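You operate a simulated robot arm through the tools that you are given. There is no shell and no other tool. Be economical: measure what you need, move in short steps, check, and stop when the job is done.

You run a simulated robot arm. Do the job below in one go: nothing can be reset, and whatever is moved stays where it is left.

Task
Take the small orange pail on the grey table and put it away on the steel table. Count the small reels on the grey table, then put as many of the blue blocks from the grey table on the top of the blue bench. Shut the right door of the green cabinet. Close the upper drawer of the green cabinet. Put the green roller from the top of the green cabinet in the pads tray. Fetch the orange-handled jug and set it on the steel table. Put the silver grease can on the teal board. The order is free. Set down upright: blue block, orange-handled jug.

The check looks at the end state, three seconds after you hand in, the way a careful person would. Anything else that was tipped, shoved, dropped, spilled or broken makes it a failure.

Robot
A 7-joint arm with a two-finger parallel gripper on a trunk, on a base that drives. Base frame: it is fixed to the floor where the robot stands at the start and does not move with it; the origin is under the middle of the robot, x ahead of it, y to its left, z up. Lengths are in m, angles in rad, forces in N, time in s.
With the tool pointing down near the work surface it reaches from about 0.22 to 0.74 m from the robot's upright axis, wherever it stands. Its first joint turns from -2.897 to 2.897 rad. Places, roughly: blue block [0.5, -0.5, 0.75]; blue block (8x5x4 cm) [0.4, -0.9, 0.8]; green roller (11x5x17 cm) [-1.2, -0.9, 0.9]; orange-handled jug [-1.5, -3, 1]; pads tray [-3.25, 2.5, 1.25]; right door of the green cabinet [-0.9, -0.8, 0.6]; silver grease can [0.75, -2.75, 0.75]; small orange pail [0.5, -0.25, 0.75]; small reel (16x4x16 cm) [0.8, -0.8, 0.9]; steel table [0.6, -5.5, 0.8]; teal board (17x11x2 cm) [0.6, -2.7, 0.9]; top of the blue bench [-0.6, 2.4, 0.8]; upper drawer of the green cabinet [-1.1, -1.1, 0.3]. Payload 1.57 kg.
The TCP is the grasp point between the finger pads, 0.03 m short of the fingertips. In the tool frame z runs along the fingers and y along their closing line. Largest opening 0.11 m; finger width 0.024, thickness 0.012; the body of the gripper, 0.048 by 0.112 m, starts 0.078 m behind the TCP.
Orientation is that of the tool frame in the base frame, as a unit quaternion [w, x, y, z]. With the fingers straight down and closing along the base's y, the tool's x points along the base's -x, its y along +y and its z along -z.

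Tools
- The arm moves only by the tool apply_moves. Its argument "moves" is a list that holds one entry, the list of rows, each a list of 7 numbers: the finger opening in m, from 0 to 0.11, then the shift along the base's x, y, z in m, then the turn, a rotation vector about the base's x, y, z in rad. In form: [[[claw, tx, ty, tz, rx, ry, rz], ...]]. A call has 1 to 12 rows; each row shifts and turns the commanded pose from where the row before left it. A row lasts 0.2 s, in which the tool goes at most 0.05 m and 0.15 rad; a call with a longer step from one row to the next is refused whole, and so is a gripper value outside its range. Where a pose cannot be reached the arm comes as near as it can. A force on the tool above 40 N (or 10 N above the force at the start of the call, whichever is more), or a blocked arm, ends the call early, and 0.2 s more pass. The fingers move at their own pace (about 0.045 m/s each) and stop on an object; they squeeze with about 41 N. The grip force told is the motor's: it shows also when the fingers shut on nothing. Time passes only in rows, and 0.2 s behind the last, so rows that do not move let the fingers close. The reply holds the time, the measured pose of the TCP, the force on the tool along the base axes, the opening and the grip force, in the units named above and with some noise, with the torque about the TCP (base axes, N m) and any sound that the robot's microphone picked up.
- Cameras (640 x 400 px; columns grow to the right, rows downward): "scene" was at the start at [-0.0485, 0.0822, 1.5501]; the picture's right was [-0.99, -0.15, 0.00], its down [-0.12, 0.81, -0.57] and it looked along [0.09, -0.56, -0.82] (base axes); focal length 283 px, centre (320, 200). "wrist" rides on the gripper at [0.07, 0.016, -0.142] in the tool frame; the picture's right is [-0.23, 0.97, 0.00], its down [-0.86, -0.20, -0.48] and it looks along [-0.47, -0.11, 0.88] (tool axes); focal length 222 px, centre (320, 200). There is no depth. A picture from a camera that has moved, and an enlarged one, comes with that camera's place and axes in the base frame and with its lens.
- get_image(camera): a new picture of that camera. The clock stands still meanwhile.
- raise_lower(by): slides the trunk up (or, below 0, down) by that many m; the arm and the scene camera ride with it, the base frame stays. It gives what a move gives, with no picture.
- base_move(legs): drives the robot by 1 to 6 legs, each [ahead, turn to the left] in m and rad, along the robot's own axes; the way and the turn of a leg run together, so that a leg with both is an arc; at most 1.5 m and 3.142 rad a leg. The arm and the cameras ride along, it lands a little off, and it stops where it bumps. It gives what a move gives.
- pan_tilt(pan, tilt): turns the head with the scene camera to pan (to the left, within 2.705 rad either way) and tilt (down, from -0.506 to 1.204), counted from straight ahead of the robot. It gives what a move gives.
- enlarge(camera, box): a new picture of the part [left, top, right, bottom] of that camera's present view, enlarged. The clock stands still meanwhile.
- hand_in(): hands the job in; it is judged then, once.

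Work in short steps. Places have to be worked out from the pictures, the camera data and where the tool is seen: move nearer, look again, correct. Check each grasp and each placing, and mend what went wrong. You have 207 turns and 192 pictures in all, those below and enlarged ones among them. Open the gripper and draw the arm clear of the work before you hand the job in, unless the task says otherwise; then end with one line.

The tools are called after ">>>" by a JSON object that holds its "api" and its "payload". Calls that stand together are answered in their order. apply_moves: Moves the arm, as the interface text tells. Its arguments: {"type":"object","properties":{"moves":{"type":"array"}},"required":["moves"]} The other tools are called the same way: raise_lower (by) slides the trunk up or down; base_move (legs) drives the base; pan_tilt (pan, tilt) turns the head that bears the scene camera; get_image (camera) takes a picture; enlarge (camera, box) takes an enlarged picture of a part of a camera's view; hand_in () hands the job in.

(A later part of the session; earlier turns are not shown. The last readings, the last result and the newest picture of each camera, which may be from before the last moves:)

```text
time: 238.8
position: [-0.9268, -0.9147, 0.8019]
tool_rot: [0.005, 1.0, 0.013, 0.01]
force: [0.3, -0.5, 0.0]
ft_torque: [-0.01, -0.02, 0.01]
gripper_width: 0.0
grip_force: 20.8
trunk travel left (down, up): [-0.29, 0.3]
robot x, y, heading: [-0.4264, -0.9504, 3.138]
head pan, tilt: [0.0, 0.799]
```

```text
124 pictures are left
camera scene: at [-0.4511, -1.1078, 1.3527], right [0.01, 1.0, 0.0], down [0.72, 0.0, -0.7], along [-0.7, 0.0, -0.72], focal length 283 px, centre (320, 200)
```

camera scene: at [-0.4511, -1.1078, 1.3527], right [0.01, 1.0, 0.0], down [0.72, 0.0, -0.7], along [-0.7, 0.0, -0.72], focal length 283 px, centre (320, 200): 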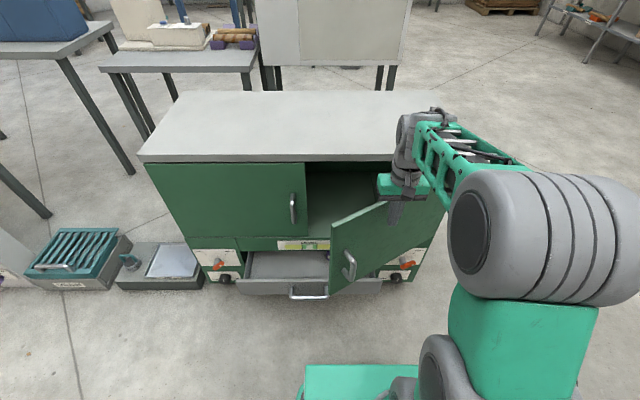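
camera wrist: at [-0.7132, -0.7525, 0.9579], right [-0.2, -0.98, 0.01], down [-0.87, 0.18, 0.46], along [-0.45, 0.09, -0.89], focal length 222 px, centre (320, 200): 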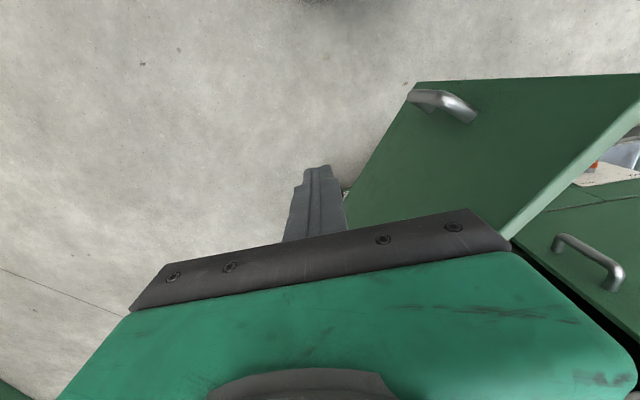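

Continue pushing along the arc to the closed position.

>>> {"api": "apply_moves", "payload": {"moves": [[[0.0, -0.01, -0.02, 0, 0, 0, 0], [0.0, -0.02, -0.02, 0, 0, 0, 0], [0.0, -0.022, -0.015, 0, 0, 0, 0], [0.0, -0.025, -0.012, 0, 0, 0, 0], [0.0, -0.025, -0.008, 0, 0, 0, 0], [0.0, -0.025, -0.004, 0, 0, 0, 0], [0.0, -0.02, -0.002, 0, 0, 0, 0], [0.0, -0.008, 0, 0, 0, 0, 0], [0.0, -0.008, 0, 0, 0, 0, 0], [0.0, -0.006, 0, 0, 0, 0, 0]]]}}

>>> {"api": "get_image", "payload": {"camera": "scene"}}

```text
time: 241.0
position: [-1.0962, -0.9956, 0.8027]
tool_rot: [0.005, 1.0, 0.012, 0.01]
force: [-0.4, -0.9, -0.8]
ft_torque: [-0.02, -0.04, -0.01]
gripper_width: 0.0
grip_force: 20.8
trunk travel left (down, up): [-0.29, 0.3]
robot x, y, heading: [-0.4315, -0.9518, 3.138]
head pan, tilt: [0.0, 0.799]
```

```text
123 pictures are left
camera scene: at [-0.4514, -1.1078, 1.3526], right [0.01, 1.0, 0.0], down [0.72, 0.0, -0.7], along [-0.7, 0.0, -0.72], focal length 283 px, centre (320, 200)
```

scene: 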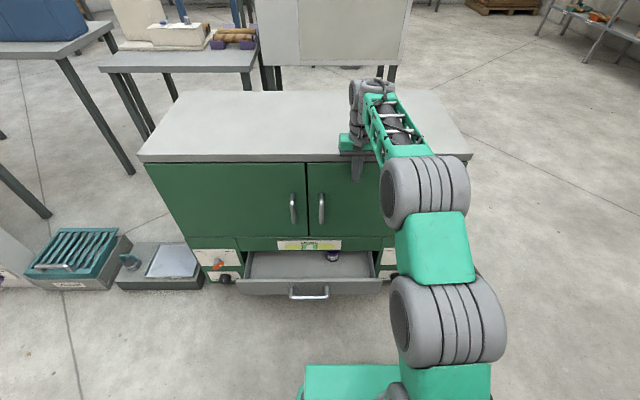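

Looks nearly shut but no contact force yet; push a bit further.

>>> {"api": "apply_moves", "payload": {"moves": [[[0.0, -0.006, 0, 0, 0, 0, 0], [0.0, -0.006, 0, 0, 0, 0, 0], [0.0, -0.005, 0, 0, 0, 0, 0], [0.0, -0.005, 0, 0, 0, 0, 0], [0.0, -0.005, 0, 0, 0, 0, 0]]]}}

>>> {"api": "enlarge", "payload": {"camera": "scene", "box": [220, 130, 480, 310]}}

```text
time: 242.3
position: [-1.1153, -0.9952, 0.803]
tool_rot: [0.004, 1.0, 0.013, 0.018]
force: [22.8, 0.0, 7.8]
ft_torque: [0.13, 1.17, -0.32]
gripper_width: 0.0003
grip_force: 21.5
trunk travel left (down, up): [-0.29, 0.3]
robot x, y, heading: [-0.4284, -0.9512, 3.141]
head pan, tilt: [0.0, 0.799]
stopped in row 5: the force on the tool passed its limit at 46 N (the readings are from after the stop); the commanded pose is now the measured one
```

```text
2.22 times, centred on (350, 220) of scene
camera zoom: at [-0.4475, -1.1078, 1.3529], right [0.01, 1.0, 0.0], down [0.72, 0.0, -0.7], along [-0.7, 0.0, -0.72], focal length 628 px, centre (253, 156)
```

zoom: 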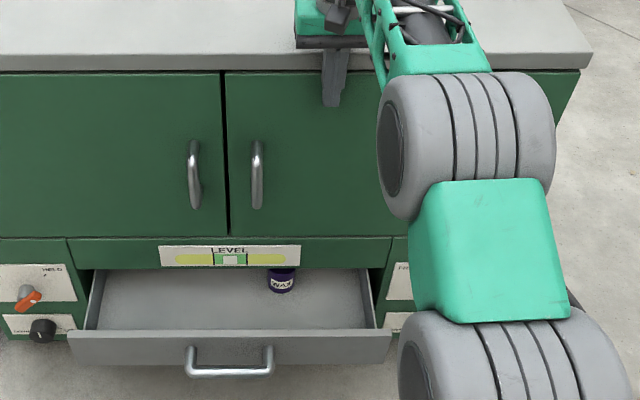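

Contact: the right door sits flush with the left. Now the drawer: I draw back, back off 0.15 m, tilt the fingers forward and go down in front of it.

>>> {"api": "apply_moves", "payload": {"moves": [[[0.0, 0.04, 0, 0, 0, 0, 0], [0.0, 0.045, 0, 0, 0, 0, 0], [0.0, 0.045, 0, 0, 0, 0, 0], [0.0, 0.045, 0, 0, 0, 0, 0], [0.0, 0.045, 0, 0, 0, 0, 0]]]}}

>>> {"api": "base_move", "payload": {"legs": [[-0.15, 0]]}}

>>> {"api": "apply_moves", "payload": {"moves": [[[0.0, 0, -0.025, -0.02, 0, 0.15, 0], [0.0, 0, -0.025, -0.02, 0, 0.15, 0], [0.0, 0, -0.025, -0.02, 0, 0.15, 0], [0.0, 0, -0.025, -0.03, 0, 0.15, 0], [0.0, 0, -0.025, -0.03, 0, 0.15, 0], [0.0, 0, -0.025, -0.03, 0, 0.15, 0], [0.0, -0.01, 0, -0.045, 0, 0, 0], [0.0, -0.015, 0, -0.045, 0, 0, 0], [0.0, -0.015, 0, -0.045, 0, 0, 0]]]}}

>>> {"api": "get_image", "payload": {"camera": "scene"}}

>>> {"api": "get_image", "payload": {"camera": "wrist"}}

```text
time: 243.5
position: [-0.8976, -0.9955, 0.801]
tool_rot: [0.005, 1.0, 0.012, 0.017]
force: [0.2, 0.7, 0.0]
ft_torque: [0.0, 0.02, 0.0]
gripper_width: 0.0
grip_force: 21.1
trunk travel left (down, up): [-0.29, 0.3]
robot x, y, heading: [-0.4307, -0.952, 3.135]
head pan, tilt: [0.0, 0.799]
```

```text
time: 244.8
position: [-0.7493, -0.9972, 0.8004]
tool_rot: [0.005, 1.0, 0.012, 0.017]
force: [-0.2, 1.1, -0.4]
ft_torque: [-0.01, 0.01, -0.01]
gripper_width: 0.0001
grip_force: 21.0
trunk travel left (down, up): [-0.29, 0.3]
robot x, y, heading: [-0.2828, -0.9567, 3.138]
head pan, tilt: [0.0, 0.799]
```

```text
time: 246.8
position: [-0.7889, -1.1471, 0.5156]
tool_rot: [-0.001, 0.908, 0.013, -0.419]
force: [-0.2, 0.1, 0.6]
ft_torque: [-0.02, 0.0, 0.0]
gripper_width: 0.0
grip_force: 21.2
trunk travel left (down, up): [-0.29, 0.3]
robot x, y, heading: [-0.2799, -0.9509, 3.136]
head pan, tilt: [0.0, 0.799]
```

```text
121 pictures are left
camera scene: at [-0.2999, -1.1086, 1.3527], right [0.01, 1.0, 0.0], down [0.72, 0.0, -0.7], along [-0.7, 0.0, -0.72], focal length 283 px, centre (320, 200)
```

scene: 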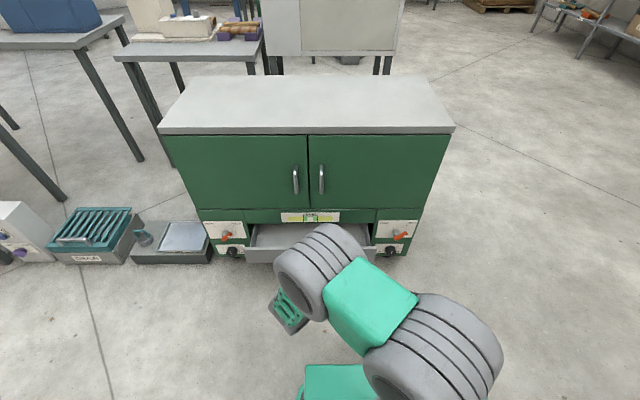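

```text
120 pictures are left
camera wrist: at [-0.6355, -1.1607, 0.5543], right [-0.12, -0.98, 0.16], down [-0.19, 0.18, 0.96], along [-0.97, 0.09, -0.21], focal length 222 px, centre (320, 200)
```

wrist: 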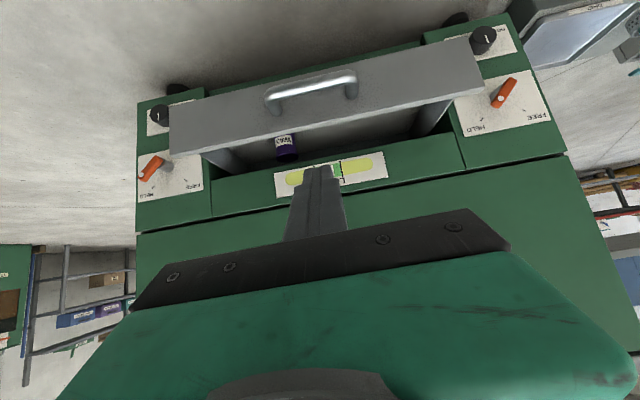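

Both doors are flush. The drawer face spans z≈0.23–0.345; I aim for its bare part beside the handle at y≈-1.0, z≈0.29.

>>> {"api": "apply_moves", "payload": {"moves": [[[0.0, -0.027, 0.04, 0, 0, 0, 0], [0.0, -0.027, 0.04, 0, 0, 0, 0], [0.0, -0.027, 0.04, 0, 0, 0, 0], [0.0, 0, 0.015, -0.045, 0, 0, 0], [0.0, 0, 0.01, -0.045, 0, 0, 0], [0.0, 0, 0, -0.045, 0, 0, 0], [0.0, 0, 0, -0.045, 0, 0, 0], [0.0, 0, 0, -0.03, 0, 0, 0]]]}}

>>> {"api": "get_image", "payload": {"camera": "wrist"}}

>>> {"api": "get_image", "payload": {"camera": "scene"}}

```text
time: 248.6
position: [-0.8696, -1.0012, 0.3069]
tool_rot: [-0.001, 0.908, 0.013, -0.42]
force: [0.2, -0.7, 0.2]
ft_torque: [0.0, -0.03, -0.01]
gripper_width: 0.0
grip_force: 21.0
trunk travel left (down, up): [-0.29, 0.3]
robot x, y, heading: [-0.2799, -0.9538, 3.138]
head pan, tilt: [0.0, 0.799]
```

```text
119 pictures are left
camera wrist: at [-0.7164, -1.0153, 0.3457], right [-0.12, -0.98, 0.16], down [-0.19, 0.18, 0.96], along [-0.97, 0.09, -0.21], focal length 222 px, centre (320, 200)
```

wrist: 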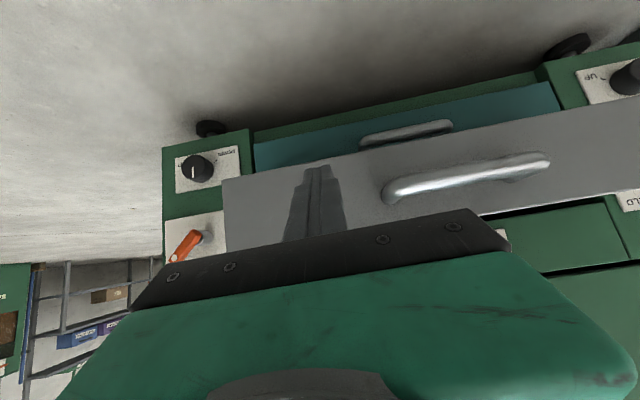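

```text
118 pictures are left
camera scene: at [-0.3002, -1.1087, 1.3527], right [0.01, 1.0, 0.0], down [0.72, 0.0, -0.7], along [-0.7, 0.0, -0.72], focal length 283 px, centre (320, 200)
```

scene: 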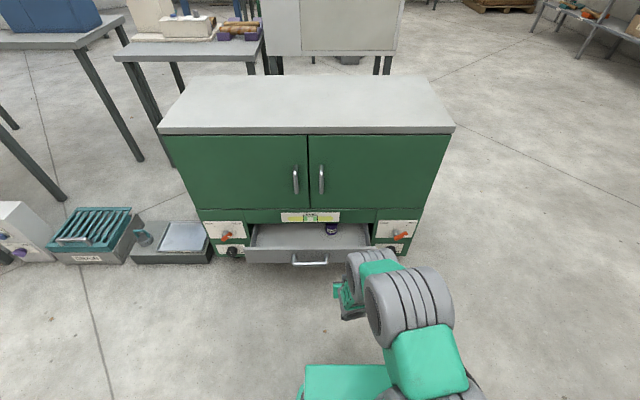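

The fingertips face the bare part of the drawer front. I push slowly.

>>> {"api": "apply_moves", "payload": {"moves": [[[0.0, -0.03, 0, 0, 0, 0, 0], [0.0, -0.025, 0, 0, 0, 0, 0], [0.0, -0.012, 0, 0, 0, 0, 0], [0.0, -0.012, 0, 0, 0, 0, 0], [0.0, -0.012, 0, 0, 0, 0, 0], [0.0, -0.012, 0, 0, 0, 0, 0], [0.0, -0.012, 0, 0, 0, 0, 0], [0.0, -0.012, 0, 0, 0, 0, 0], [0.0, -0.012, 0, 0, 0, 0, 0], [0.0, -0.012, 0, 0, 0, 0, 0], [0.0, -0.012, 0, 0, 0, 0, 0], [0.0, -0.012, 0, 0, 0, 0, 0]]]}}

>>> {"api": "get_image", "payload": {"camera": "scene"}}

```text
time: 251.2
position: [-1.045, -1.001, 0.3058]
tool_rot: [-0.002, 0.908, 0.013, -0.419]
force: [0.3, -1.2, -0.5]
ft_torque: [-0.04, -0.02, 0.02]
gripper_width: 0.0
grip_force: 21.3
trunk travel left (down, up): [-0.29, 0.3]
robot x, y, heading: [-0.2793, -0.9525, 3.138]
head pan, tilt: [0.0, 0.799]
```

```text
117 pictures are left
camera scene: at [-0.3004, -1.1087, 1.3527], right [0.01, 1.0, 0.0], down [0.72, 0.0, -0.7], along [-0.7, 0.0, -0.72], focal length 283 px, centre (320, 200)
```

scene: 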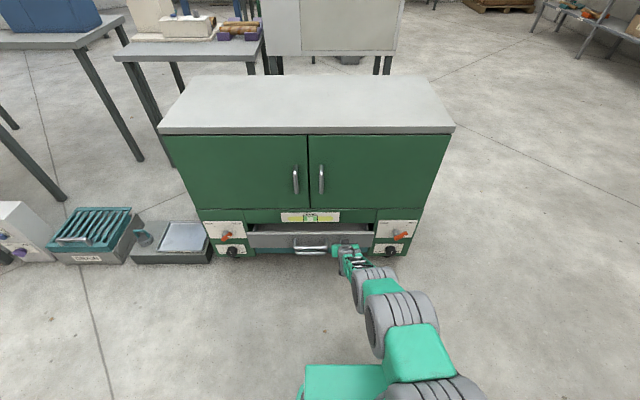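

The drawer goes in; a few more slow steps until it stops.

>>> {"api": "apply_moves", "payload": {"moves": [[[0.0, -0.01, 0, 0, 0, 0, 0], [0.0, -0.01, 0, 0, 0, 0, 0], [0.0, -0.008, 0, 0, 0, 0, 0], [0.0, -0.008, 0, 0, 0, 0, 0], [0.0, -0.006, 0, 0, 0, 0, 0], [0.0, -0.006, 0, 0, 0, 0, 0], [0.0, -0.006, 0, 0, 0, 0, 0], [0.0, -0.006, 0, 0, 0, 0, 0]]]}}

>>> {"api": "enlarge", "payload": {"camera": "scene", "box": [190, 120, 450, 280]}}

```text
time: 253.0
position: [-1.0762, -1.0003, 0.3197]
tool_rot: [-0.002, 0.908, 0.012, -0.42]
force: [-0.4, -0.2, -0.6]
ft_torque: [-0.04, 0.0, 0.04]
gripper_width: 0.0
grip_force: 20.8
out of reach, approached as far as the arm can: row 3, 4, 5, 6, 7, 8
trunk travel left (down, up): [-0.29, 0.3]
robot x, y, heading: [-0.2772, -0.9524, 3.137]
head pan, tilt: [0.0, 0.799]
```

```text
2.46 times, centred on (320, 200) of scene
camera zoom: at [-0.3004, -1.1087, 1.3527], right [0.01, 1.0, 0.0], down [0.72, 0.0, -0.7], along [-0.7, 0.0, -0.72], focal length 696 px, centre (320, 200)
```

zoom: 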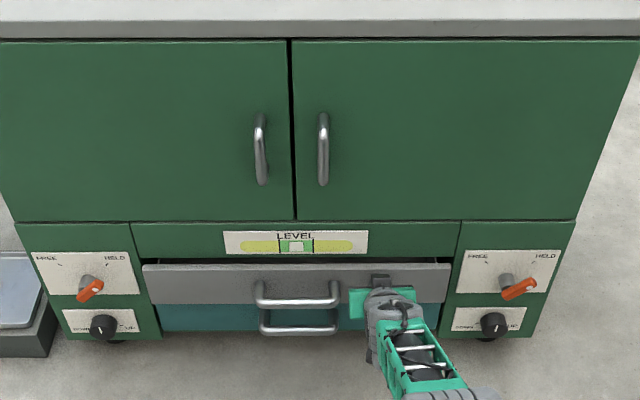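

Out of reach with a bit still open. I draw back 0.06, drive 0.08 ahead and push again.

>>> {"api": "apply_moves", "payload": {"moves": [[[0.0, 0.04, 0, -0.005, 0, 0, 0], [0.0, 0.04, 0, -0.005, 0, 0, 0]]]}}

>>> {"api": "base_move", "payload": {"legs": [[0.08, 0]]}}

>>> {"api": "apply_moves", "payload": {"moves": [[[0.0, 0, 0, 0, 0, 0, 0], [0.0, -0.008, 0, 0, 0, 0, 0], [0.0, -0.008, 0, 0, 0, 0, 0], [0.0, -0.008, 0, 0, 0, 0, 0], [0.0, -0.006, 0, 0, 0, 0, 0], [0.0, -0.006, 0, 0, 0, 0, 0], [0.0, -0.006, 0, 0, 0, 0, 0], [0.0, -0.006, 0, 0, 0, 0, 0], [0.0, -0.006, 0, 0, 0, 0, 0], [0.0, -0.006, 0, 0, 0, 0, 0]]]}}

>>> {"api": "get_image", "payload": {"camera": "wrist"}}

```text
time: 253.6
position: [-0.9977, -0.9999, 0.3105]
tool_rot: [-0.001, 0.908, 0.014, -0.419]
force: [0.1, -0.5, 0.3]
ft_torque: [-0.01, -0.01, 0.0]
gripper_width: 0.0
grip_force: 21.3
trunk travel left (down, up): [-0.29, 0.3]
robot x, y, heading: [-0.2809, -0.9524, 3.14]
head pan, tilt: [0.0, 0.799]
```

```text
time: 254.7
position: [-1.0759, -0.9997, 0.3104]
tool_rot: [-0.001, 0.908, 0.013, -0.419]
force: [-0.2, 0.2, 0.7]
ft_torque: [-0.01, -0.02, 0.0]
gripper_width: 0.0002
grip_force: 21.0
trunk travel left (down, up): [-0.29, 0.3]
robot x, y, heading: [-0.3577, -0.9516, 3.134]
head pan, tilt: [0.0, 0.799]
```

```text
time: 255.9
position: [-1.0954, -0.9998, 0.3007]
tool_rot: [-0.001, 0.912, 0.015, -0.409]
force: [0.9, 0.0, -0.7]
ft_torque: [-0.01, 0.09, 0.01]
gripper_width: 0.0003
grip_force: 21.4
trunk travel left (down, up): [-0.29, 0.3]
robot x, y, heading: [-0.3592, -0.954, 3.138]
head pan, tilt: [0.0, 0.799]
stopped in row 6: the force on the tool passed its limit at 117 N (the readings are from after the stop); the commanded pose is now the measured one
```

```text
115 pictures are left
camera wrist: at [-0.9433, -1.0126, 0.3424], right [-0.13, -0.98, 0.16], down [-0.22, 0.18, 0.96], along [-0.97, 0.09, -0.23], focal length 222 px, centre (320, 200)
```

wrist: 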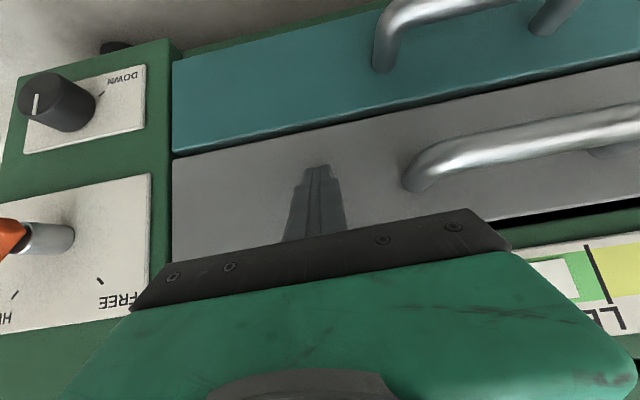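

It hit its end stop and looks flush. I back away, raise, untilt and check from further back.

>>> {"api": "apply_moves", "payload": {"moves": [[[0.0, 0.04, 0, 0, 0, 0, 0], [0.0, 0.045, 0, 0, 0, 0, 0], [0.0, 0, 0, 0.05, 0, 0, 0], [0.0, 0, 0, 0.05, 0, 0, 0], [0.0, 0, 0, 0.05, 0, 0, 0], [0.0, 0, 0, 0.05, 0, 0, 0]]]}}

>>> {"api": "base_move", "payload": {"legs": [[-0.2, 0]]}}

>>> {"api": "raise_lower", "payload": {"by": 0.3}}

>>> {"api": "apply_moves", "payload": {"moves": [[[0.03, 0.015, 0, 0.04, 0, -0.15, 0], [0.06, 0.015, 0, 0.04, 0, -0.15, 0], [0.09, 0.015, 0, 0.04, 0, -0.15, 0], [0.11, 0.015, 0, 0.04, 0, -0.15, 0], [0.11, 0.015, 0, 0.04, 0, -0.15, 0], [0.11, 0.015, 0, 0.04, 0, -0.13, 0]]]}}

>>> {"api": "enlarge", "payload": {"camera": "scene", "box": [180, 100, 460, 310]}}

```text
time: 257.3
position: [-1.0105, -0.9973, 0.4994]
tool_rot: [-0.001, 0.913, 0.014, -0.409]
force: [-0.4, 0.0, -0.1]
ft_torque: [-0.02, 0.04, 0.02]
gripper_width: 0.0
grip_force: 21.6
trunk travel left (down, up): [-0.29, 0.3]
robot x, y, heading: [-0.3574, -0.9526, 3.135]
head pan, tilt: [0.0, 0.799]
```

```text
time: 258.9
position: [-0.8119, -0.9997, 0.4995]
tool_rot: [-0.002, 0.912, 0.013, -0.41]
force: [0.0, 0.4, -0.1]
ft_torque: [0.01, 0.0, 0.01]
gripper_width: 0.0001
grip_force: 21.1
trunk travel left (down, up): [-0.29, 0.3]
robot x, y, heading: [-0.16, -0.952, 3.138]
head pan, tilt: [0.0, 0.799]
```

```text
time: 261.9
position: [-0.8104, -0.9991, 0.8013]
tool_rot: [-0.002, 0.912, 0.013, -0.41]
force: [0.2, 0.7, -0.9]
ft_torque: [-0.01, 0.0, 0.03]
gripper_width: 0.0
grip_force: 21.0
trunk travel left (down, up): [-0.59, 0.0]
robot x, y, heading: [-0.1558, -0.9523, 3.137]
head pan, tilt: [0.0, 0.799]
```

```text
time: 263.3
position: [-0.7192, -0.9989, 1.0402]
tool_rot: [0.004, 1.0, 0.013, 0.018]
force: [0.4, -1.0, -0.3]
ft_torque: [-0.02, 0.04, 0.04]
gripper_width: 0.1099
grip_force: 0.1
trunk travel left (down, up): [-0.59, 0.0]
robot x, y, heading: [-0.1611, -0.9513, 3.133]
head pan, tilt: [0.0, 0.799]
```

```text
1.90 times, centred on (320, 205) of scene
camera zoom: at [-0.1779, -1.1094, 1.6526], right [0.01, 1.0, 0.0], down [0.72, 0.0, -0.7], along [-0.7, 0.0, -0.72], focal length 538 px, centre (320, 190)
```

zoom: 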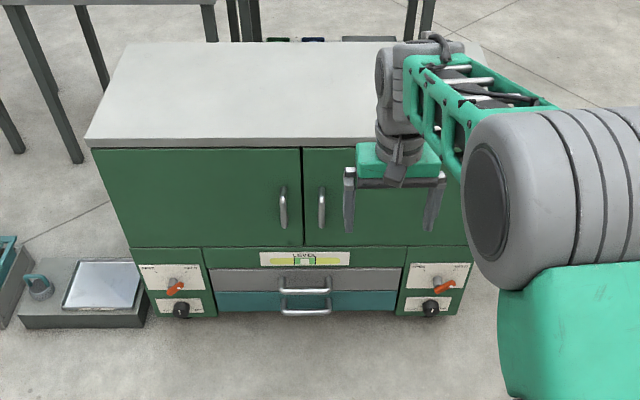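

Door and drawer are shut. Now the pail: its knob triangulates to about (0.486,-0.168,0.953). I draw the arm in and drive to face it.

>>> {"api": "apply_moves", "payload": {"moves": [[[0.11, 0.045, 0, 0.02, 0, 0, 0], [0.11, 0.045, 0, 0.02, 0, 0, 0], [0.11, 0.045, 0.01, 0.02, 0, 0, 0]]]}}

>>> {"api": "base_move", "payload": {"legs": [[0, -1.565], [0.7, 0], [0, -1.571], [0.1, 0]]}}

>>> {"api": "get_image", "payload": {"camera": "scene"}}

>>> {"api": "get_image", "payload": {"camera": "wrist"}}

```text
refused: row 3 steps farther than a row can; nothing moved
```

```text
time: 275.6
position: [0.5114, -0.2086, 1.0392]
tool_rot: [-0.019, -0.008, 1.0, 0.004]
force: [0.1, -0.2, -0.1]
ft_torque: [0.01, 0.01, 0.0]
gripper_width: 0.11
grip_force: 0.1
trunk travel left (down, up): [-0.59, 0.0]
robot x, y, heading: [-0.0522, -0.2533, -0.017]
head pan, tilt: [0.0, 0.799]
```

```text
113 pictures are left
camera scene: at [-0.0276, -0.0963, 1.6526], right [-0.02, -1.0, 0.0], down [-0.72, 0.01, -0.7], along [0.7, -0.01, -0.72], focal length 283 px, centre (320, 200)
```

scene: 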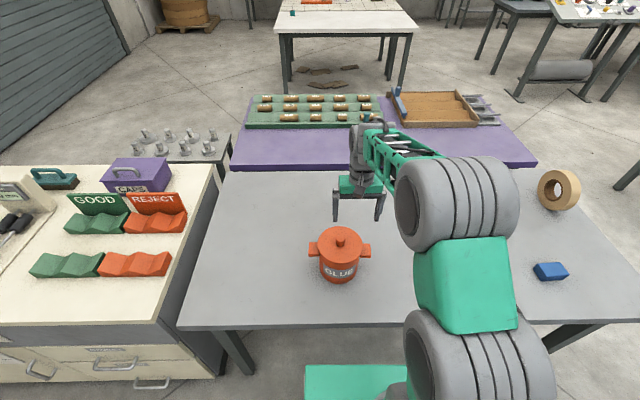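

```text
112 pictures are left
camera wrist: at [0.4466, -0.1954, 1.1838], right [0.21, 0.98, 0.0], down [0.87, -0.19, 0.45], along [0.44, -0.09, -0.9], focal length 222 px, centre (320, 200)
```

wrist: 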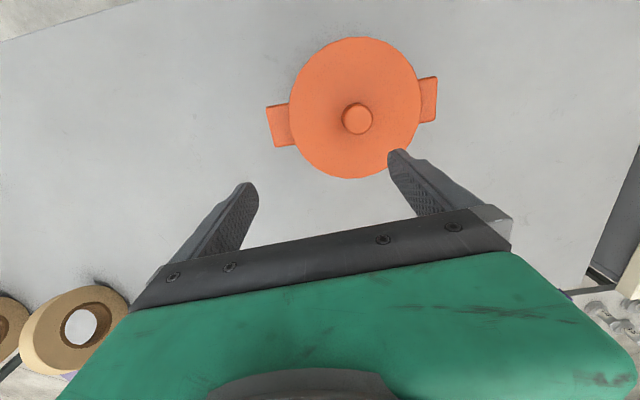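

I raise slightly, centre over the knob at about (0.478,-0.166), and look again.

>>> {"api": "apply_moves", "payload": {"moves": [[[0.11, 0, 0, 0.04, 0, 0, 0.03], [0.11, -0.016, 0.02, 0, 0, 0, 0], [0.11, -0.016, 0.022, 0, 0, 0, 0]]]}}

>>> {"api": "get_image", "payload": {"camera": "wrist"}}

>>> {"api": "enlarge", "payload": {"camera": "scene", "box": [260, 120, 420, 300]}}

```text
time: 276.4
position: [0.4785, -0.1667, 1.0814]
tool_rot: [-0.017, -0.023, 1.0, 0.003]
force: [-1.1, -0.1, -0.7]
ft_torque: [0.0, -0.01, -0.02]
gripper_width: 0.1102
grip_force: 0.1
trunk travel left (down, up): [-0.59, 0.0]
robot x, y, heading: [-0.0517, -0.2476, -0.011]
head pan, tilt: [0.0, 0.799]
```

```text
111 pictures are left
camera wrist: at [0.4134, -0.1549, 1.2248], right [0.18, 0.98, 0.0], down [0.88, -0.16, 0.45], along [0.44, -0.08, -0.89], focal length 222 px, centre (320, 200)
```

wrist: 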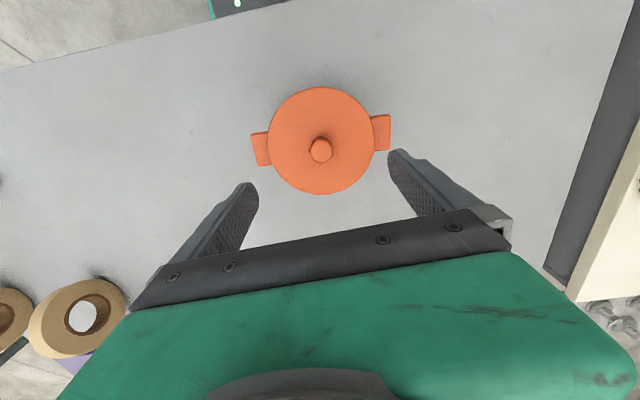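

```text
2.22 times, centred on (340, 210) of scene
camera zoom: at [-0.029, -0.0958, 1.6526], right [-0.02, -1.0, 0.0], down [-0.72, 0.01, -0.7], along [0.7, -0.01, -0.72], focal length 628 px, centre (276, 178)
```

zoom: 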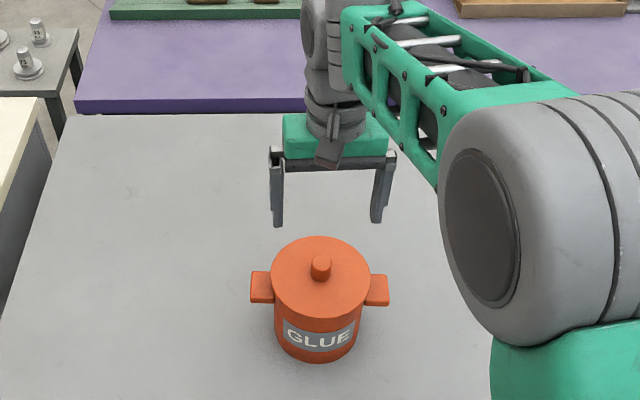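

The knob top is at (0.478,-0.166,0.96). I descend to TCP z≈0.964 and close on it.

>>> {"api": "apply_moves", "payload": {"moves": [[[0.11, 0, 0, -0.04, 0, 0, 0], [0.11, 0, 0, -0.04, 0, 0, 0], [0.11, 0, 0, -0.02, 0, 0, 0], [0.11, 0, 0, -0.01, 0, 0, 0], [0.11, 0, 0, -0.007, 0, 0, 0], [0.0, 0, 0, 0, 0, 0, 0], [0.0, 0, 0, 0, 0, 0, 0], [0.0, 0, 0, 0, 0, 0, 0], [0.0, 0, 0, 0, 0, 0, 0], [0.0, 0, 0, 0, 0, 0, 0], [0.0, 0, 0, 0, 0, 0, 0]]]}}

>>> {"api": "enlarge", "payload": {"camera": "scene", "box": [260, 120, 420, 300]}}

```text
time: 278.5
position: [0.4809, -0.1663, 0.9663]
tool_rot: [-0.013, -0.022, 1.0, 0.005]
force: [-2.4, 4.1, 9.0]
ft_torque: [-0.7, 0.02, -0.1]
gripper_width: 0.0302
grip_force: 9.3
trunk travel left (down, up): [-0.59, 0.0]
robot x, y, heading: [-0.0524, -0.2511, -0.021]
head pan, tilt: [0.0, 0.799]
stopped in row 10: the force on the tool passed its limit at 41 N (the readings are from after the stop); the commanded pose is now the measured one
```

```text
2.22 times, centred on (340, 210) of scene
camera zoom: at [-0.0301, -0.095, 1.6521], right [-0.02, -1.0, 0.0], down [-0.72, 0.01, -0.7], along [0.7, -0.01, -0.72], focal length 628 px, centre (276, 178)
```

zoom: 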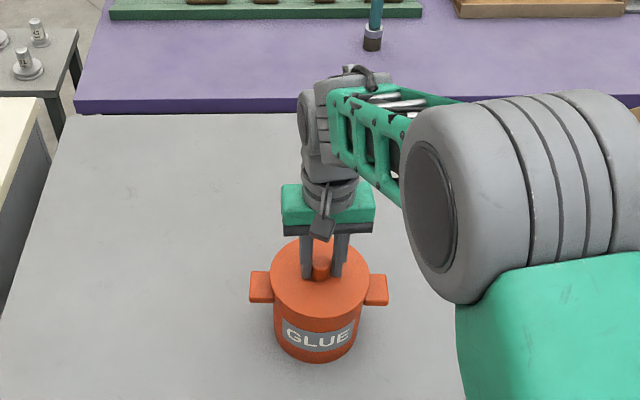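

Fingers are on the knob (0.030 m). I keep squeezing and lift slowly.

>>> {"api": "apply_moves", "payload": {"moves": [[[0.0, 0, 0, 0.001, 0, 0, 0], [0.0, 0, 0, 0, 0, 0, 0], [0.0, 0, 0, 0.005, 0, 0, 0], [0.0, 0, 0, 0.01, 0, 0, 0], [0.0, 0, 0, 0.015, 0, 0, 0], [0.0, 0, 0, 0.015, 0, 0, 0]]]}}

>>> {"api": "enlarge", "payload": {"camera": "scene", "box": [260, 120, 420, 300]}}

```text
time: 279.9
position: [0.481, -0.1678, 1.011]
tool_rot: [-0.016, -0.021, 1.0, 0.005]
force: [-0.3, -0.2, 0.2]
ft_torque: [0.03, 0.0, 0.02]
gripper_width: 0.0259
grip_force: 37.0
trunk travel left (down, up): [-0.59, 0.0]
robot x, y, heading: [-0.0558, -0.2482, -0.019]
head pan, tilt: [0.0, 0.799]
heard: snap
```

```text
2.22 times, centred on (340, 210) of scene
camera zoom: at [-0.0286, -0.0963, 1.6526], right [-0.02, -1.0, 0.0], down [-0.72, 0.01, -0.7], along [0.7, -0.01, -0.72], focal length 628 px, centre (276, 178)
```

zoom: 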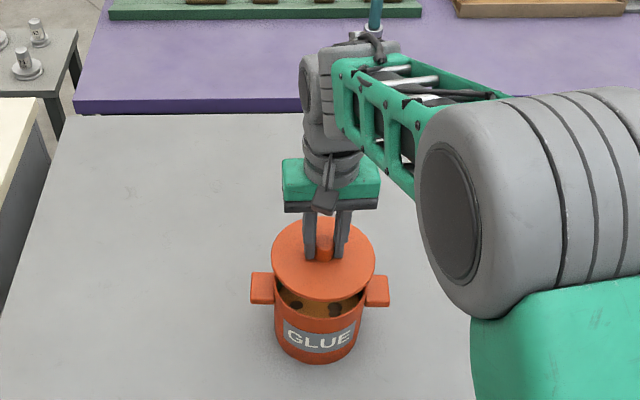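

The lid came off the pail with a snap. I lower it straight back and press it on gently.

>>> {"api": "apply_moves", "payload": {"moves": [[[0.0, 0, 0.0008, -0.015, 0, 0, 0], [0.0, 0, 0.0007, -0.015, 0, 0, 0], [0.0, 0, 0, -0.006, 0, 0, 0], [0.0, 0, 0, -0.004, 0, 0, 0], [0.0, 0, 0, -0.003, 0, 0, 0], [0.0, 0, 0, -0.003, 0, 0, 0], [0.0, 0, 0, -0.003, 0, 0, 0], [0.0, 0, 0, -0.003, 0, 0, 0], [0.0, 0, 0, -0.003, 0, 0, 0]]]}}

>>> {"api": "enlarge", "payload": {"camera": "scene", "box": [290, 180, 390, 300]}}

```text
time: 281.7
position: [0.4816, -0.1659, 0.9659]
tool_rot: [-0.011, -0.022, 1.0, 0.004]
force: [-11.0, 0.4, 18.3]
ft_torque: [-0.87, 0.39, -0.15]
gripper_width: 0.0261
grip_force: 37.1
trunk travel left (down, up): [-0.59, 0.0]
robot x, y, heading: [-0.0533, -0.2498, -0.018]
head pan, tilt: [0.0, 0.799]
heard: snap
stopped in row 8: the force on the tool passed its limit at 43 N (the readings are from after the stop); the commanded pose is now the measured one
```

```text
3.33 times, centred on (340, 240) of scene
camera zoom: at [-0.0324, -0.0964, 1.6527], right [-0.02, -1.0, 0.0], down [-0.72, 0.01, -0.7], along [0.7, -0.01, -0.72], focal length 942 px, centre (253, 67)
```

zoom: 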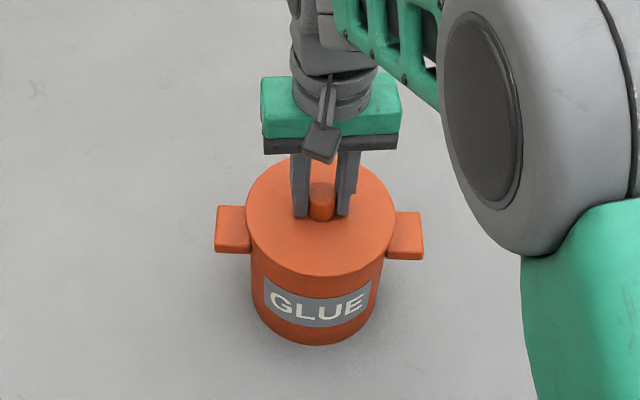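

Snapped back on — the lid is only clipped, so I must not lift by the knob. I'll lift the pail by its side lug instead: release, rise, and turn the tool +90° so the fingers close along x.

>>> {"api": "apply_moves", "payload": {"moves": [[[0.11, 0, 0, 0.0, 0, 0, 0], [0.11, 0, 0, 0.0, 0, 0, 0], [0.11, 0, 0, 0.0, 0, 0, 0], [0.11, 0, 0, 0.01, 0, 0, 0], [0.11, 0, 0, 0.045, 0, 0, 0], [0.11, 0, 0, 0.045, 0, 0, 0], [0.11, 0, -0.02, 0.02, 0, 0, 0.14], [0.11, 0, -0.02, 0, 0, 0, 0.14], [0.11, 0, -0.02, 0, 0, 0, 0.14], [0.11, 0, -0.02, 0, 0, 0, 0.14], [0.11, 0, -0.01, 0, 0, 0, 0.14]]]}}

>>> {"api": "apply_moves", "payload": {"moves": [[[0.11, 0, 0, 0.0, 0, 0, 0.14], [0.11, 0, 0, 0.0, 0, 0, 0.14], [0.11, 0, 0, 0.0, 0, 0, 0.14], [0.11, 0, 0, 0.0, 0, 0, 0.14], [0.11, 0, 0, 0.0, 0, 0, 0.14], [0.11, 0, 0, 0.0, 0, 0, 0.11]]]}}

>>> {"api": "get_image", "payload": {"camera": "wrist"}}

>>> {"api": "enlarge", "payload": {"camera": "scene", "box": [270, 160, 410, 300]}}

```text
time: 284.1
position: [0.4835, -0.2549, 1.0845]
tool_rot: [-0.013, -0.365, 0.931, 0.0]
force: [-0.2, 1.0, 0.4]
ft_torque: [0.01, -0.01, 0.02]
gripper_width: 0.1098
grip_force: 0.0
trunk travel left (down, up): [-0.59, 0.0]
robot x, y, heading: [-0.0551, -0.2483, -0.019]
head pan, tilt: [0.0, 0.799]
```

```text
time: 285.5
position: [0.4837, -0.2569, 1.0833]
tool_rot: [-0.011, -0.702, 0.712, -0.004]
force: [0.3, -1.1, -0.5]
ft_torque: [0.0, 0.01, 0.04]
gripper_width: 0.1098
grip_force: 0.0
trunk travel left (down, up): [-0.59, 0.0]
robot x, y, heading: [-0.0501, -0.2489, -0.019]
head pan, tilt: [0.0, 0.799]
```

```text
106 pictures are left
camera wrist: at [0.467, -0.3223, 1.2271], right [-0.97, 0.24, 0.0], down [0.22, 0.86, 0.46], along [0.11, 0.44, -0.89], focal length 222 px, centre (320, 200)
```

wrist: 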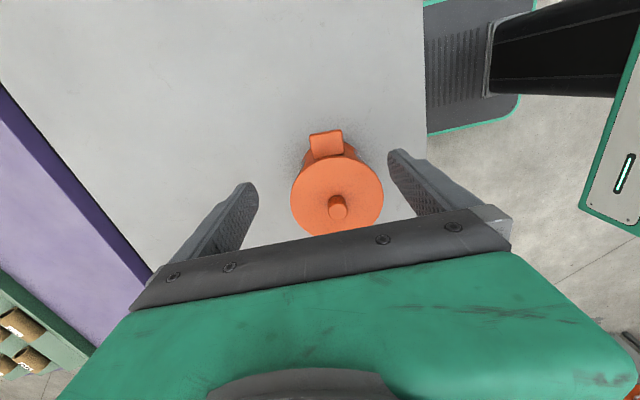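

```text
2.86 times, centred on (340, 230) of scene
camera zoom: at [-0.0287, -0.0963, 1.6527], right [-0.02, -1.0, 0.0], down [-0.72, 0.01, -0.7], along [0.7, -0.01, -0.72], focal length 807 px, centre (263, 114)
```

zoom: 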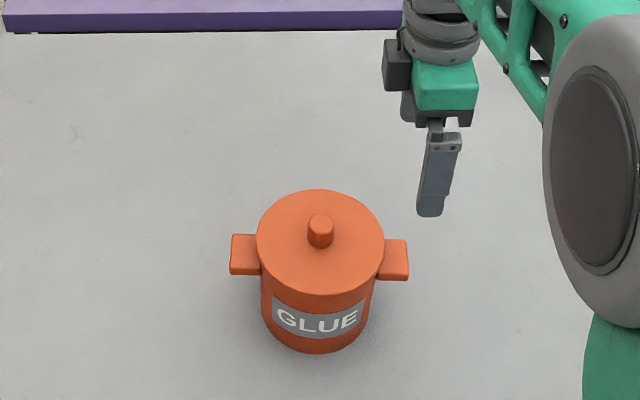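

Lug at about (0.476,-0.247), top ≈0.895, 45 mm wide. I move over it, descend to z≈0.875 and look.

>>> {"api": "apply_moves", "payload": {"moves": [[[0.11, -0.007, 0.01, -0.04, 0, 0, 0], [0.11, 0, 0, -0.045, 0, 0, 0], [0.11, 0, 0, -0.045, 0, 0, 0], [0.11, 0, 0, -0.03, 0, 0, 0], [0.11, 0, 0, -0.025, 0, 0, 0], [0.11, 0, 0, -0.022, 0, 0, 0]]]}}

>>> {"api": "get_image", "payload": {"camera": "wrist"}}

>>> {"api": "enlarge", "payload": {"camera": "scene", "box": [270, 160, 410, 300]}}

```text
time: 286.9
position: [0.4761, -0.2458, 0.8763]
tool_rot: [-0.011, -0.701, 0.713, -0.005]
force: [0.7, -0.4, -0.1]
ft_torque: [-0.01, 0.02, 0.0]
gripper_width: 0.11
grip_force: 0.1
trunk travel left (down, up): [-0.59, 0.0]
robot x, y, heading: [-0.058, -0.2504, -0.017]
head pan, tilt: [0.0, 0.799]
```

```text
104 pictures are left
camera wrist: at [0.4596, -0.3116, 1.0199], right [-0.97, 0.24, 0.0], down [0.22, 0.86, 0.46], along [0.11, 0.44, -0.89], focal length 222 px, centre (320, 200)
```

wrist: 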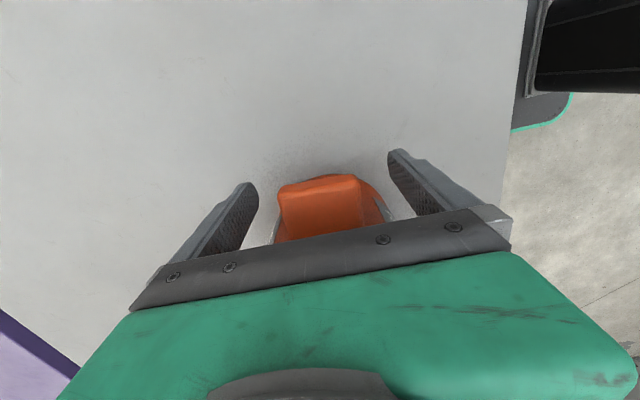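

```text
2.86 times, centred on (340, 230) of scene
camera zoom: at [-0.0285, -0.0963, 1.6527], right [-0.02, -1.0, 0.0], down [-0.72, 0.01, -0.7], along [0.7, -0.01, -0.72], focal length 807 px, centre (263, 114)
```

zoom: 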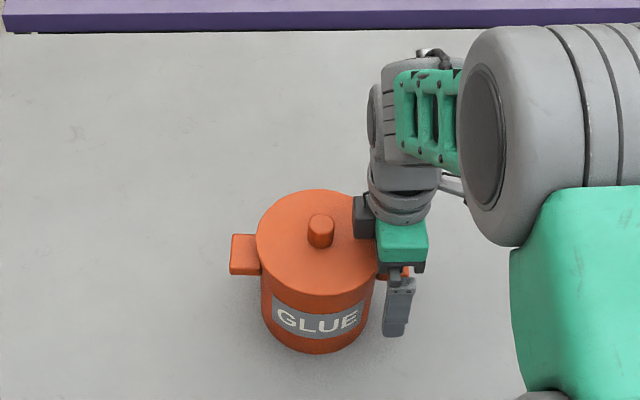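

The lug is between the fingers. Close and lift gently.

>>> {"api": "apply_moves", "payload": {"moves": [[[0.0, 0, 0, 0, 0, 0, 0], [0.0, 0, 0, 0, 0, 0, 0], [0.0, 0, 0, 0, 0, 0, 0], [0.0, 0, 0, 0, 0, 0, 0], [0.0, 0, 0, 0, 0, 0, 0], [0.0, 0, 0, 0, 0, 0, 0], [0.0, 0, 0, 0.005, 0, 0, 0], [0.0, 0, 0, 0.01, 0, 0, 0], [0.0, 0, 0, 0.01, 0, 0, 0]]]}}

>>> {"api": "enlarge", "payload": {"camera": "scene", "box": [270, 160, 410, 300]}}

```text
time: 288.9
position: [0.4758, -0.2457, 0.9003]
tool_rot: [-0.012, -0.702, 0.712, -0.005]
force: [0.2, 0.6, -9.6]
ft_torque: [-0.74, 0.03, 0.03]
gripper_width: 0.0476
grip_force: 40.9
trunk travel left (down, up): [-0.59, 0.0]
robot x, y, heading: [-0.0535, -0.2468, -0.013]
head pan, tilt: [0.0, 0.799]
```

```text
2.86 times, centred on (340, 230) of scene
camera zoom: at [-0.0281, -0.0962, 1.6526], right [-0.02, -1.0, 0.0], down [-0.72, 0.01, -0.7], along [0.7, -0.01, -0.72], focal length 807 px, centre (263, 114)
```

zoom: 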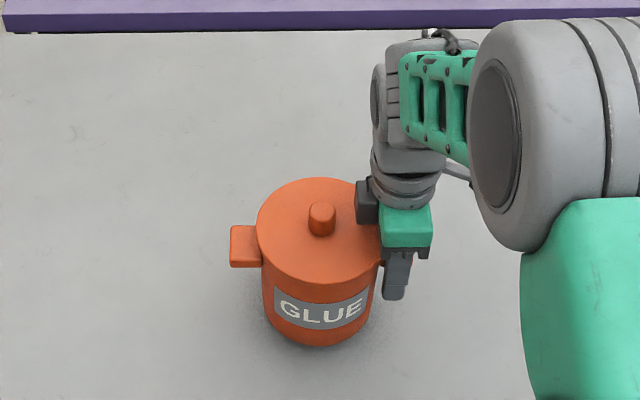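

Held level (about 1 kg). I raise it, draw it in, back off and turn south down the aisle.

>>> {"api": "apply_moves", "payload": {"moves": [[[0.0, 0, 0, 0.03, 0, 0, 0], [0.0, 0, 0, 0.04, 0, 0, 0], [0.0, 0, 0, 0.04, 0, 0, 0], [0.0, -0.03, 0, 0.03, 0, 0, 0], [0.0, -0.04, 0, 0, 0, 0, 0], [0.0, -0.03, 0, 0, 0, 0, 0]]]}}

>>> {"api": "base_move", "payload": {"legs": [[-0.27, 0], [0, -1.558], [1.4, 0]]}}

>>> {"api": "pan_tilt", "payload": {"pan": 0.0, "tilt": 0.45}}

>>> {"api": "get_image", "payload": {"camera": "scene"}}

```text
time: 290.3
position: [0.3767, -0.2456, 1.0414]
tool_rot: [-0.012, -0.701, 0.713, -0.005]
force: [0.0, -0.1, -9.6]
ft_torque: [-0.72, -0.01, -0.03]
gripper_width: 0.0476
grip_force: 41.2
trunk travel left (down, up): [-0.59, 0.0]
robot x, y, heading: [-0.0551, -0.2484, -0.017]
head pan, tilt: [0.0, 0.799]
```

```text
time: 302.6
position: [-0.3363, -2.0715, 1.0418]
tool_rot: [-0.012, 0.009, 1.0, 0.005]
force: [0.2, -0.5, -9.5]
ft_torque: [0.03, 0.7, 0.01]
gripper_width: 0.0477
grip_force: 41.3
trunk travel left (down, up): [-0.59, 0.0]
robot x, y, heading: [-0.3365, -1.644, -1.592]
head pan, tilt: [0.0, 0.799]
```

```text
time: 303.4
position: [-0.3368, -2.0699, 1.0409]
tool_rot: [-0.012, 0.009, 1.0, 0.005]
force: [0.1, -0.5, -10.1]
ft_torque: [0.03, 0.73, -0.02]
gripper_width: 0.0477
grip_force: 40.9
trunk travel left (down, up): [-0.59, 0.0]
robot x, y, heading: [-0.3414, -1.6416, -1.59]
head pan, tilt: [0.0, 0.45]
```

```text
101 pictures are left
camera scene: at [-0.1853, -1.6785, 1.683], right [-1.0, 0.02, 0.0], down [0.01, 0.44, -0.9], along [-0.02, -0.9, -0.44], focal length 283 px, centre (320, 200)
```

scene: 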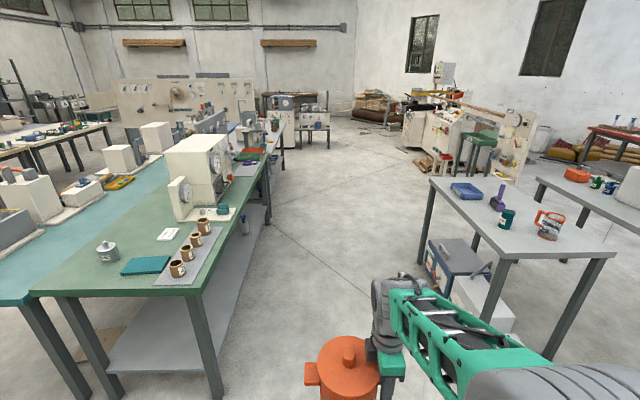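

I zoom toward the far end to identify the steel table, and at the green bench and jug table.

>>> {"api": "enlarge", "payload": {"camera": "scene", "box": [160, 60, 360, 210]}}

>>> {"api": "enlarge", "payload": {"camera": "scene", "box": [420, 150, 640, 290]}}

>>> {"api": "enlarge", "payload": {"camera": "scene", "box": [60, 180, 260, 310]}}

```text
2.67 times, centred on (260, 135) of scene
camera zoom: at [-0.1853, -1.6785, 1.683], right [-1.0, 0.02, 0.0], down [0.01, 0.44, -0.9], along [-0.02, -0.9, -0.44], focal length 754 px, centre (480, 373)
```

zoom: 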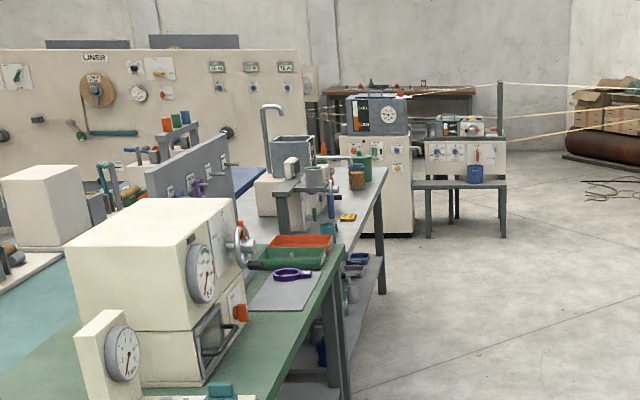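

```text
2.86 times, centred on (530, 220) of scene
camera zoom: at [-0.1853, -1.6785, 1.683], right [-1.0, 0.02, 0.0], down [0.01, 0.44, -0.9], along [-0.02, -0.9, -0.44], focal length 807 px, centre (-280, 143)
```

zoom: 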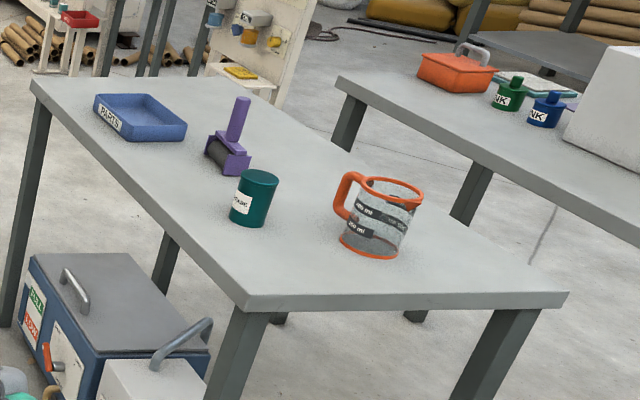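

```text
3.08 times, centred on (160, 245) of scene
camera zoom: at [-0.1853, -1.6785, 1.683], right [-1.0, 0.02, 0.0], down [0.01, 0.44, -0.9], along [-0.02, -0.9, -0.44], focal length 870 px, centre (812, 62)
```

zoom: 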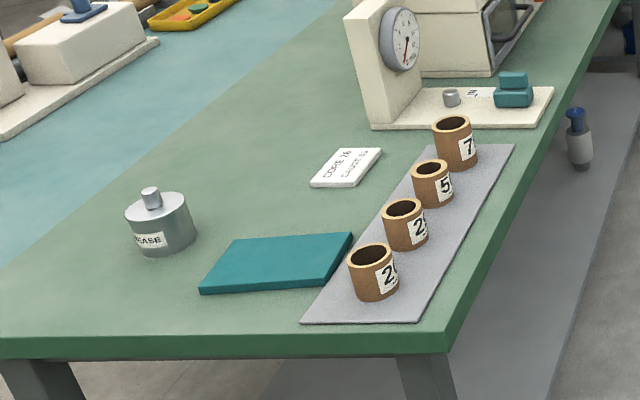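

The steel table follows the green bench on the left at y≈-5…-6. I drive down the aisle to y≈-4.9 and look.

>>> {"api": "base_move", "payload": {"legs": [[1.3, 0.02], [1.3, 0], [0.6, 0]]}}

>>> {"api": "pan_tilt", "payload": {"pan": 0.9, "tilt": 0.55}}

>>> {"api": "get_image", "payload": {"camera": "scene"}}

```text
time: 319.1
position: [-0.3526, -5.2769, 1.041]
tool_rot: [-0.012, 0.005, 1.0, 0.006]
force: [-0.1, -0.5, -9.0]
ft_torque: [0.0, 0.71, 0.0]
gripper_width: 0.0478
grip_force: 41.1
trunk travel left (down, up): [-0.59, 0.0]
robot x, y, heading: [-0.3598, -4.8464, -1.577]
head pan, tilt: [0.0, 0.45]
```

```text
time: 320.3
position: [-0.3536, -5.2772, 1.0419]
tool_rot: [-0.012, 0.005, 1.0, 0.005]
force: [0.4, 0.1, -9.5]
ft_torque: [0.03, 0.77, 0.0]
gripper_width: 0.0479
grip_force: 41.1
trunk travel left (down, up): [-0.59, 0.0]
robot x, y, heading: [-0.3589, -4.8462, -1.58]
head pan, tilt: [0.901, 0.55]
```

```text
97 pictures are left
camera scene: at [-0.1344, -4.8483, 1.674], right [-0.63, -0.78, 0.0], down [-0.41, 0.33, -0.85], along [0.66, -0.54, -0.52], focal length 283 px, centre (320, 200)
```

scene: 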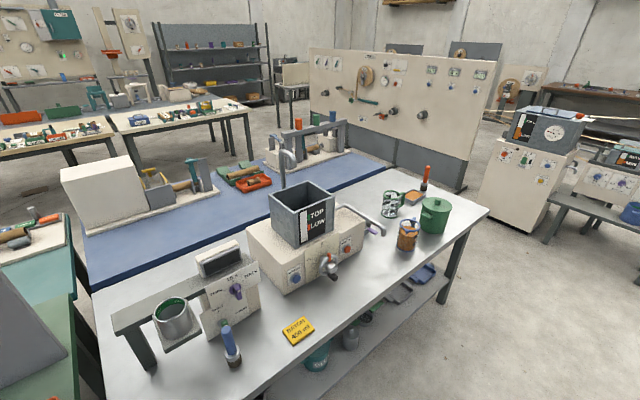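

The steel table's edge is at x≈0.28; its far end around (0.42,-6.17), beyond the green pot, is free. I drive there, face the table and look again.

>>> {"api": "base_move", "payload": {"legs": [[1.36, 0], [0, 1.58], [0.2, 0]]}}

>>> {"api": "pan_tilt", "payload": {"pan": 0.1, "tilt": 0.7}}

>>> {"api": "get_image", "payload": {"camera": "scene"}}

>>> {"api": "get_image", "payload": {"camera": "wrist"}}

```text
time: 332.1
position: [0.2499, -6.1909, 1.0409]
tool_rot: [-0.013, -0.705, 0.709, -0.004]
force: [1.2, -0.2, -10.4]
ft_torque: [-0.73, 0.02, -0.01]
gripper_width: 0.0479
grip_force: 40.8
trunk travel left (down, up): [-0.59, 0.0]
robot x, y, heading: [-0.1766, -6.1988, -0.004]
head pan, tilt: [0.901, 0.55]
```

```text
time: 333.2
position: [0.2503, -6.191, 1.0414]
tool_rot: [-0.013, -0.706, 0.708, -0.005]
force: [-0.6, 0.3, -9.5]
ft_torque: [-0.74, 0.02, 0.0]
gripper_width: 0.0476
grip_force: 41.0
trunk travel left (down, up): [-0.59, 0.0]
robot x, y, heading: [-0.1734, -6.2005, -0.011]
head pan, tilt: [0.099, 0.7]
```

```text
96 pictures are left
camera scene: at [-0.1519, -6.0381, 1.6609], right [0.09, -1.0, 0.0], down [-0.64, -0.06, -0.76], along [0.76, 0.07, -0.64], focal length 283 px, centre (320, 200)
```

scene: 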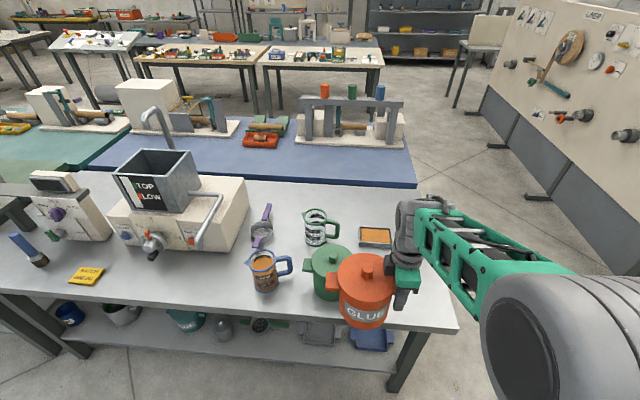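

```text
95 pictures are left
camera wrist: at [0.2348, -6.2573, 1.1847], right [-0.97, 0.23, 0.01], down [0.21, 0.87, 0.46], along [0.1, 0.44, -0.89], focal length 222 px, centre (320, 200)
```

wrist: 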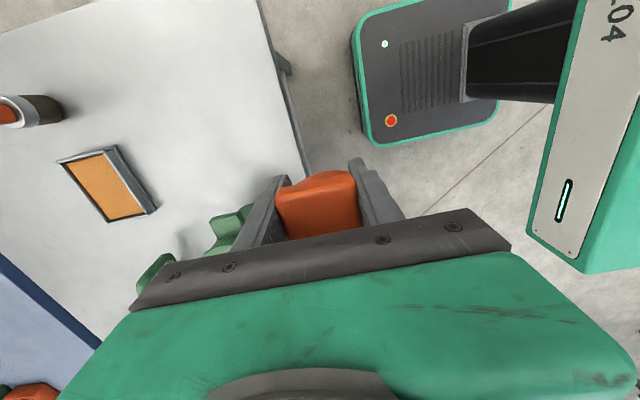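

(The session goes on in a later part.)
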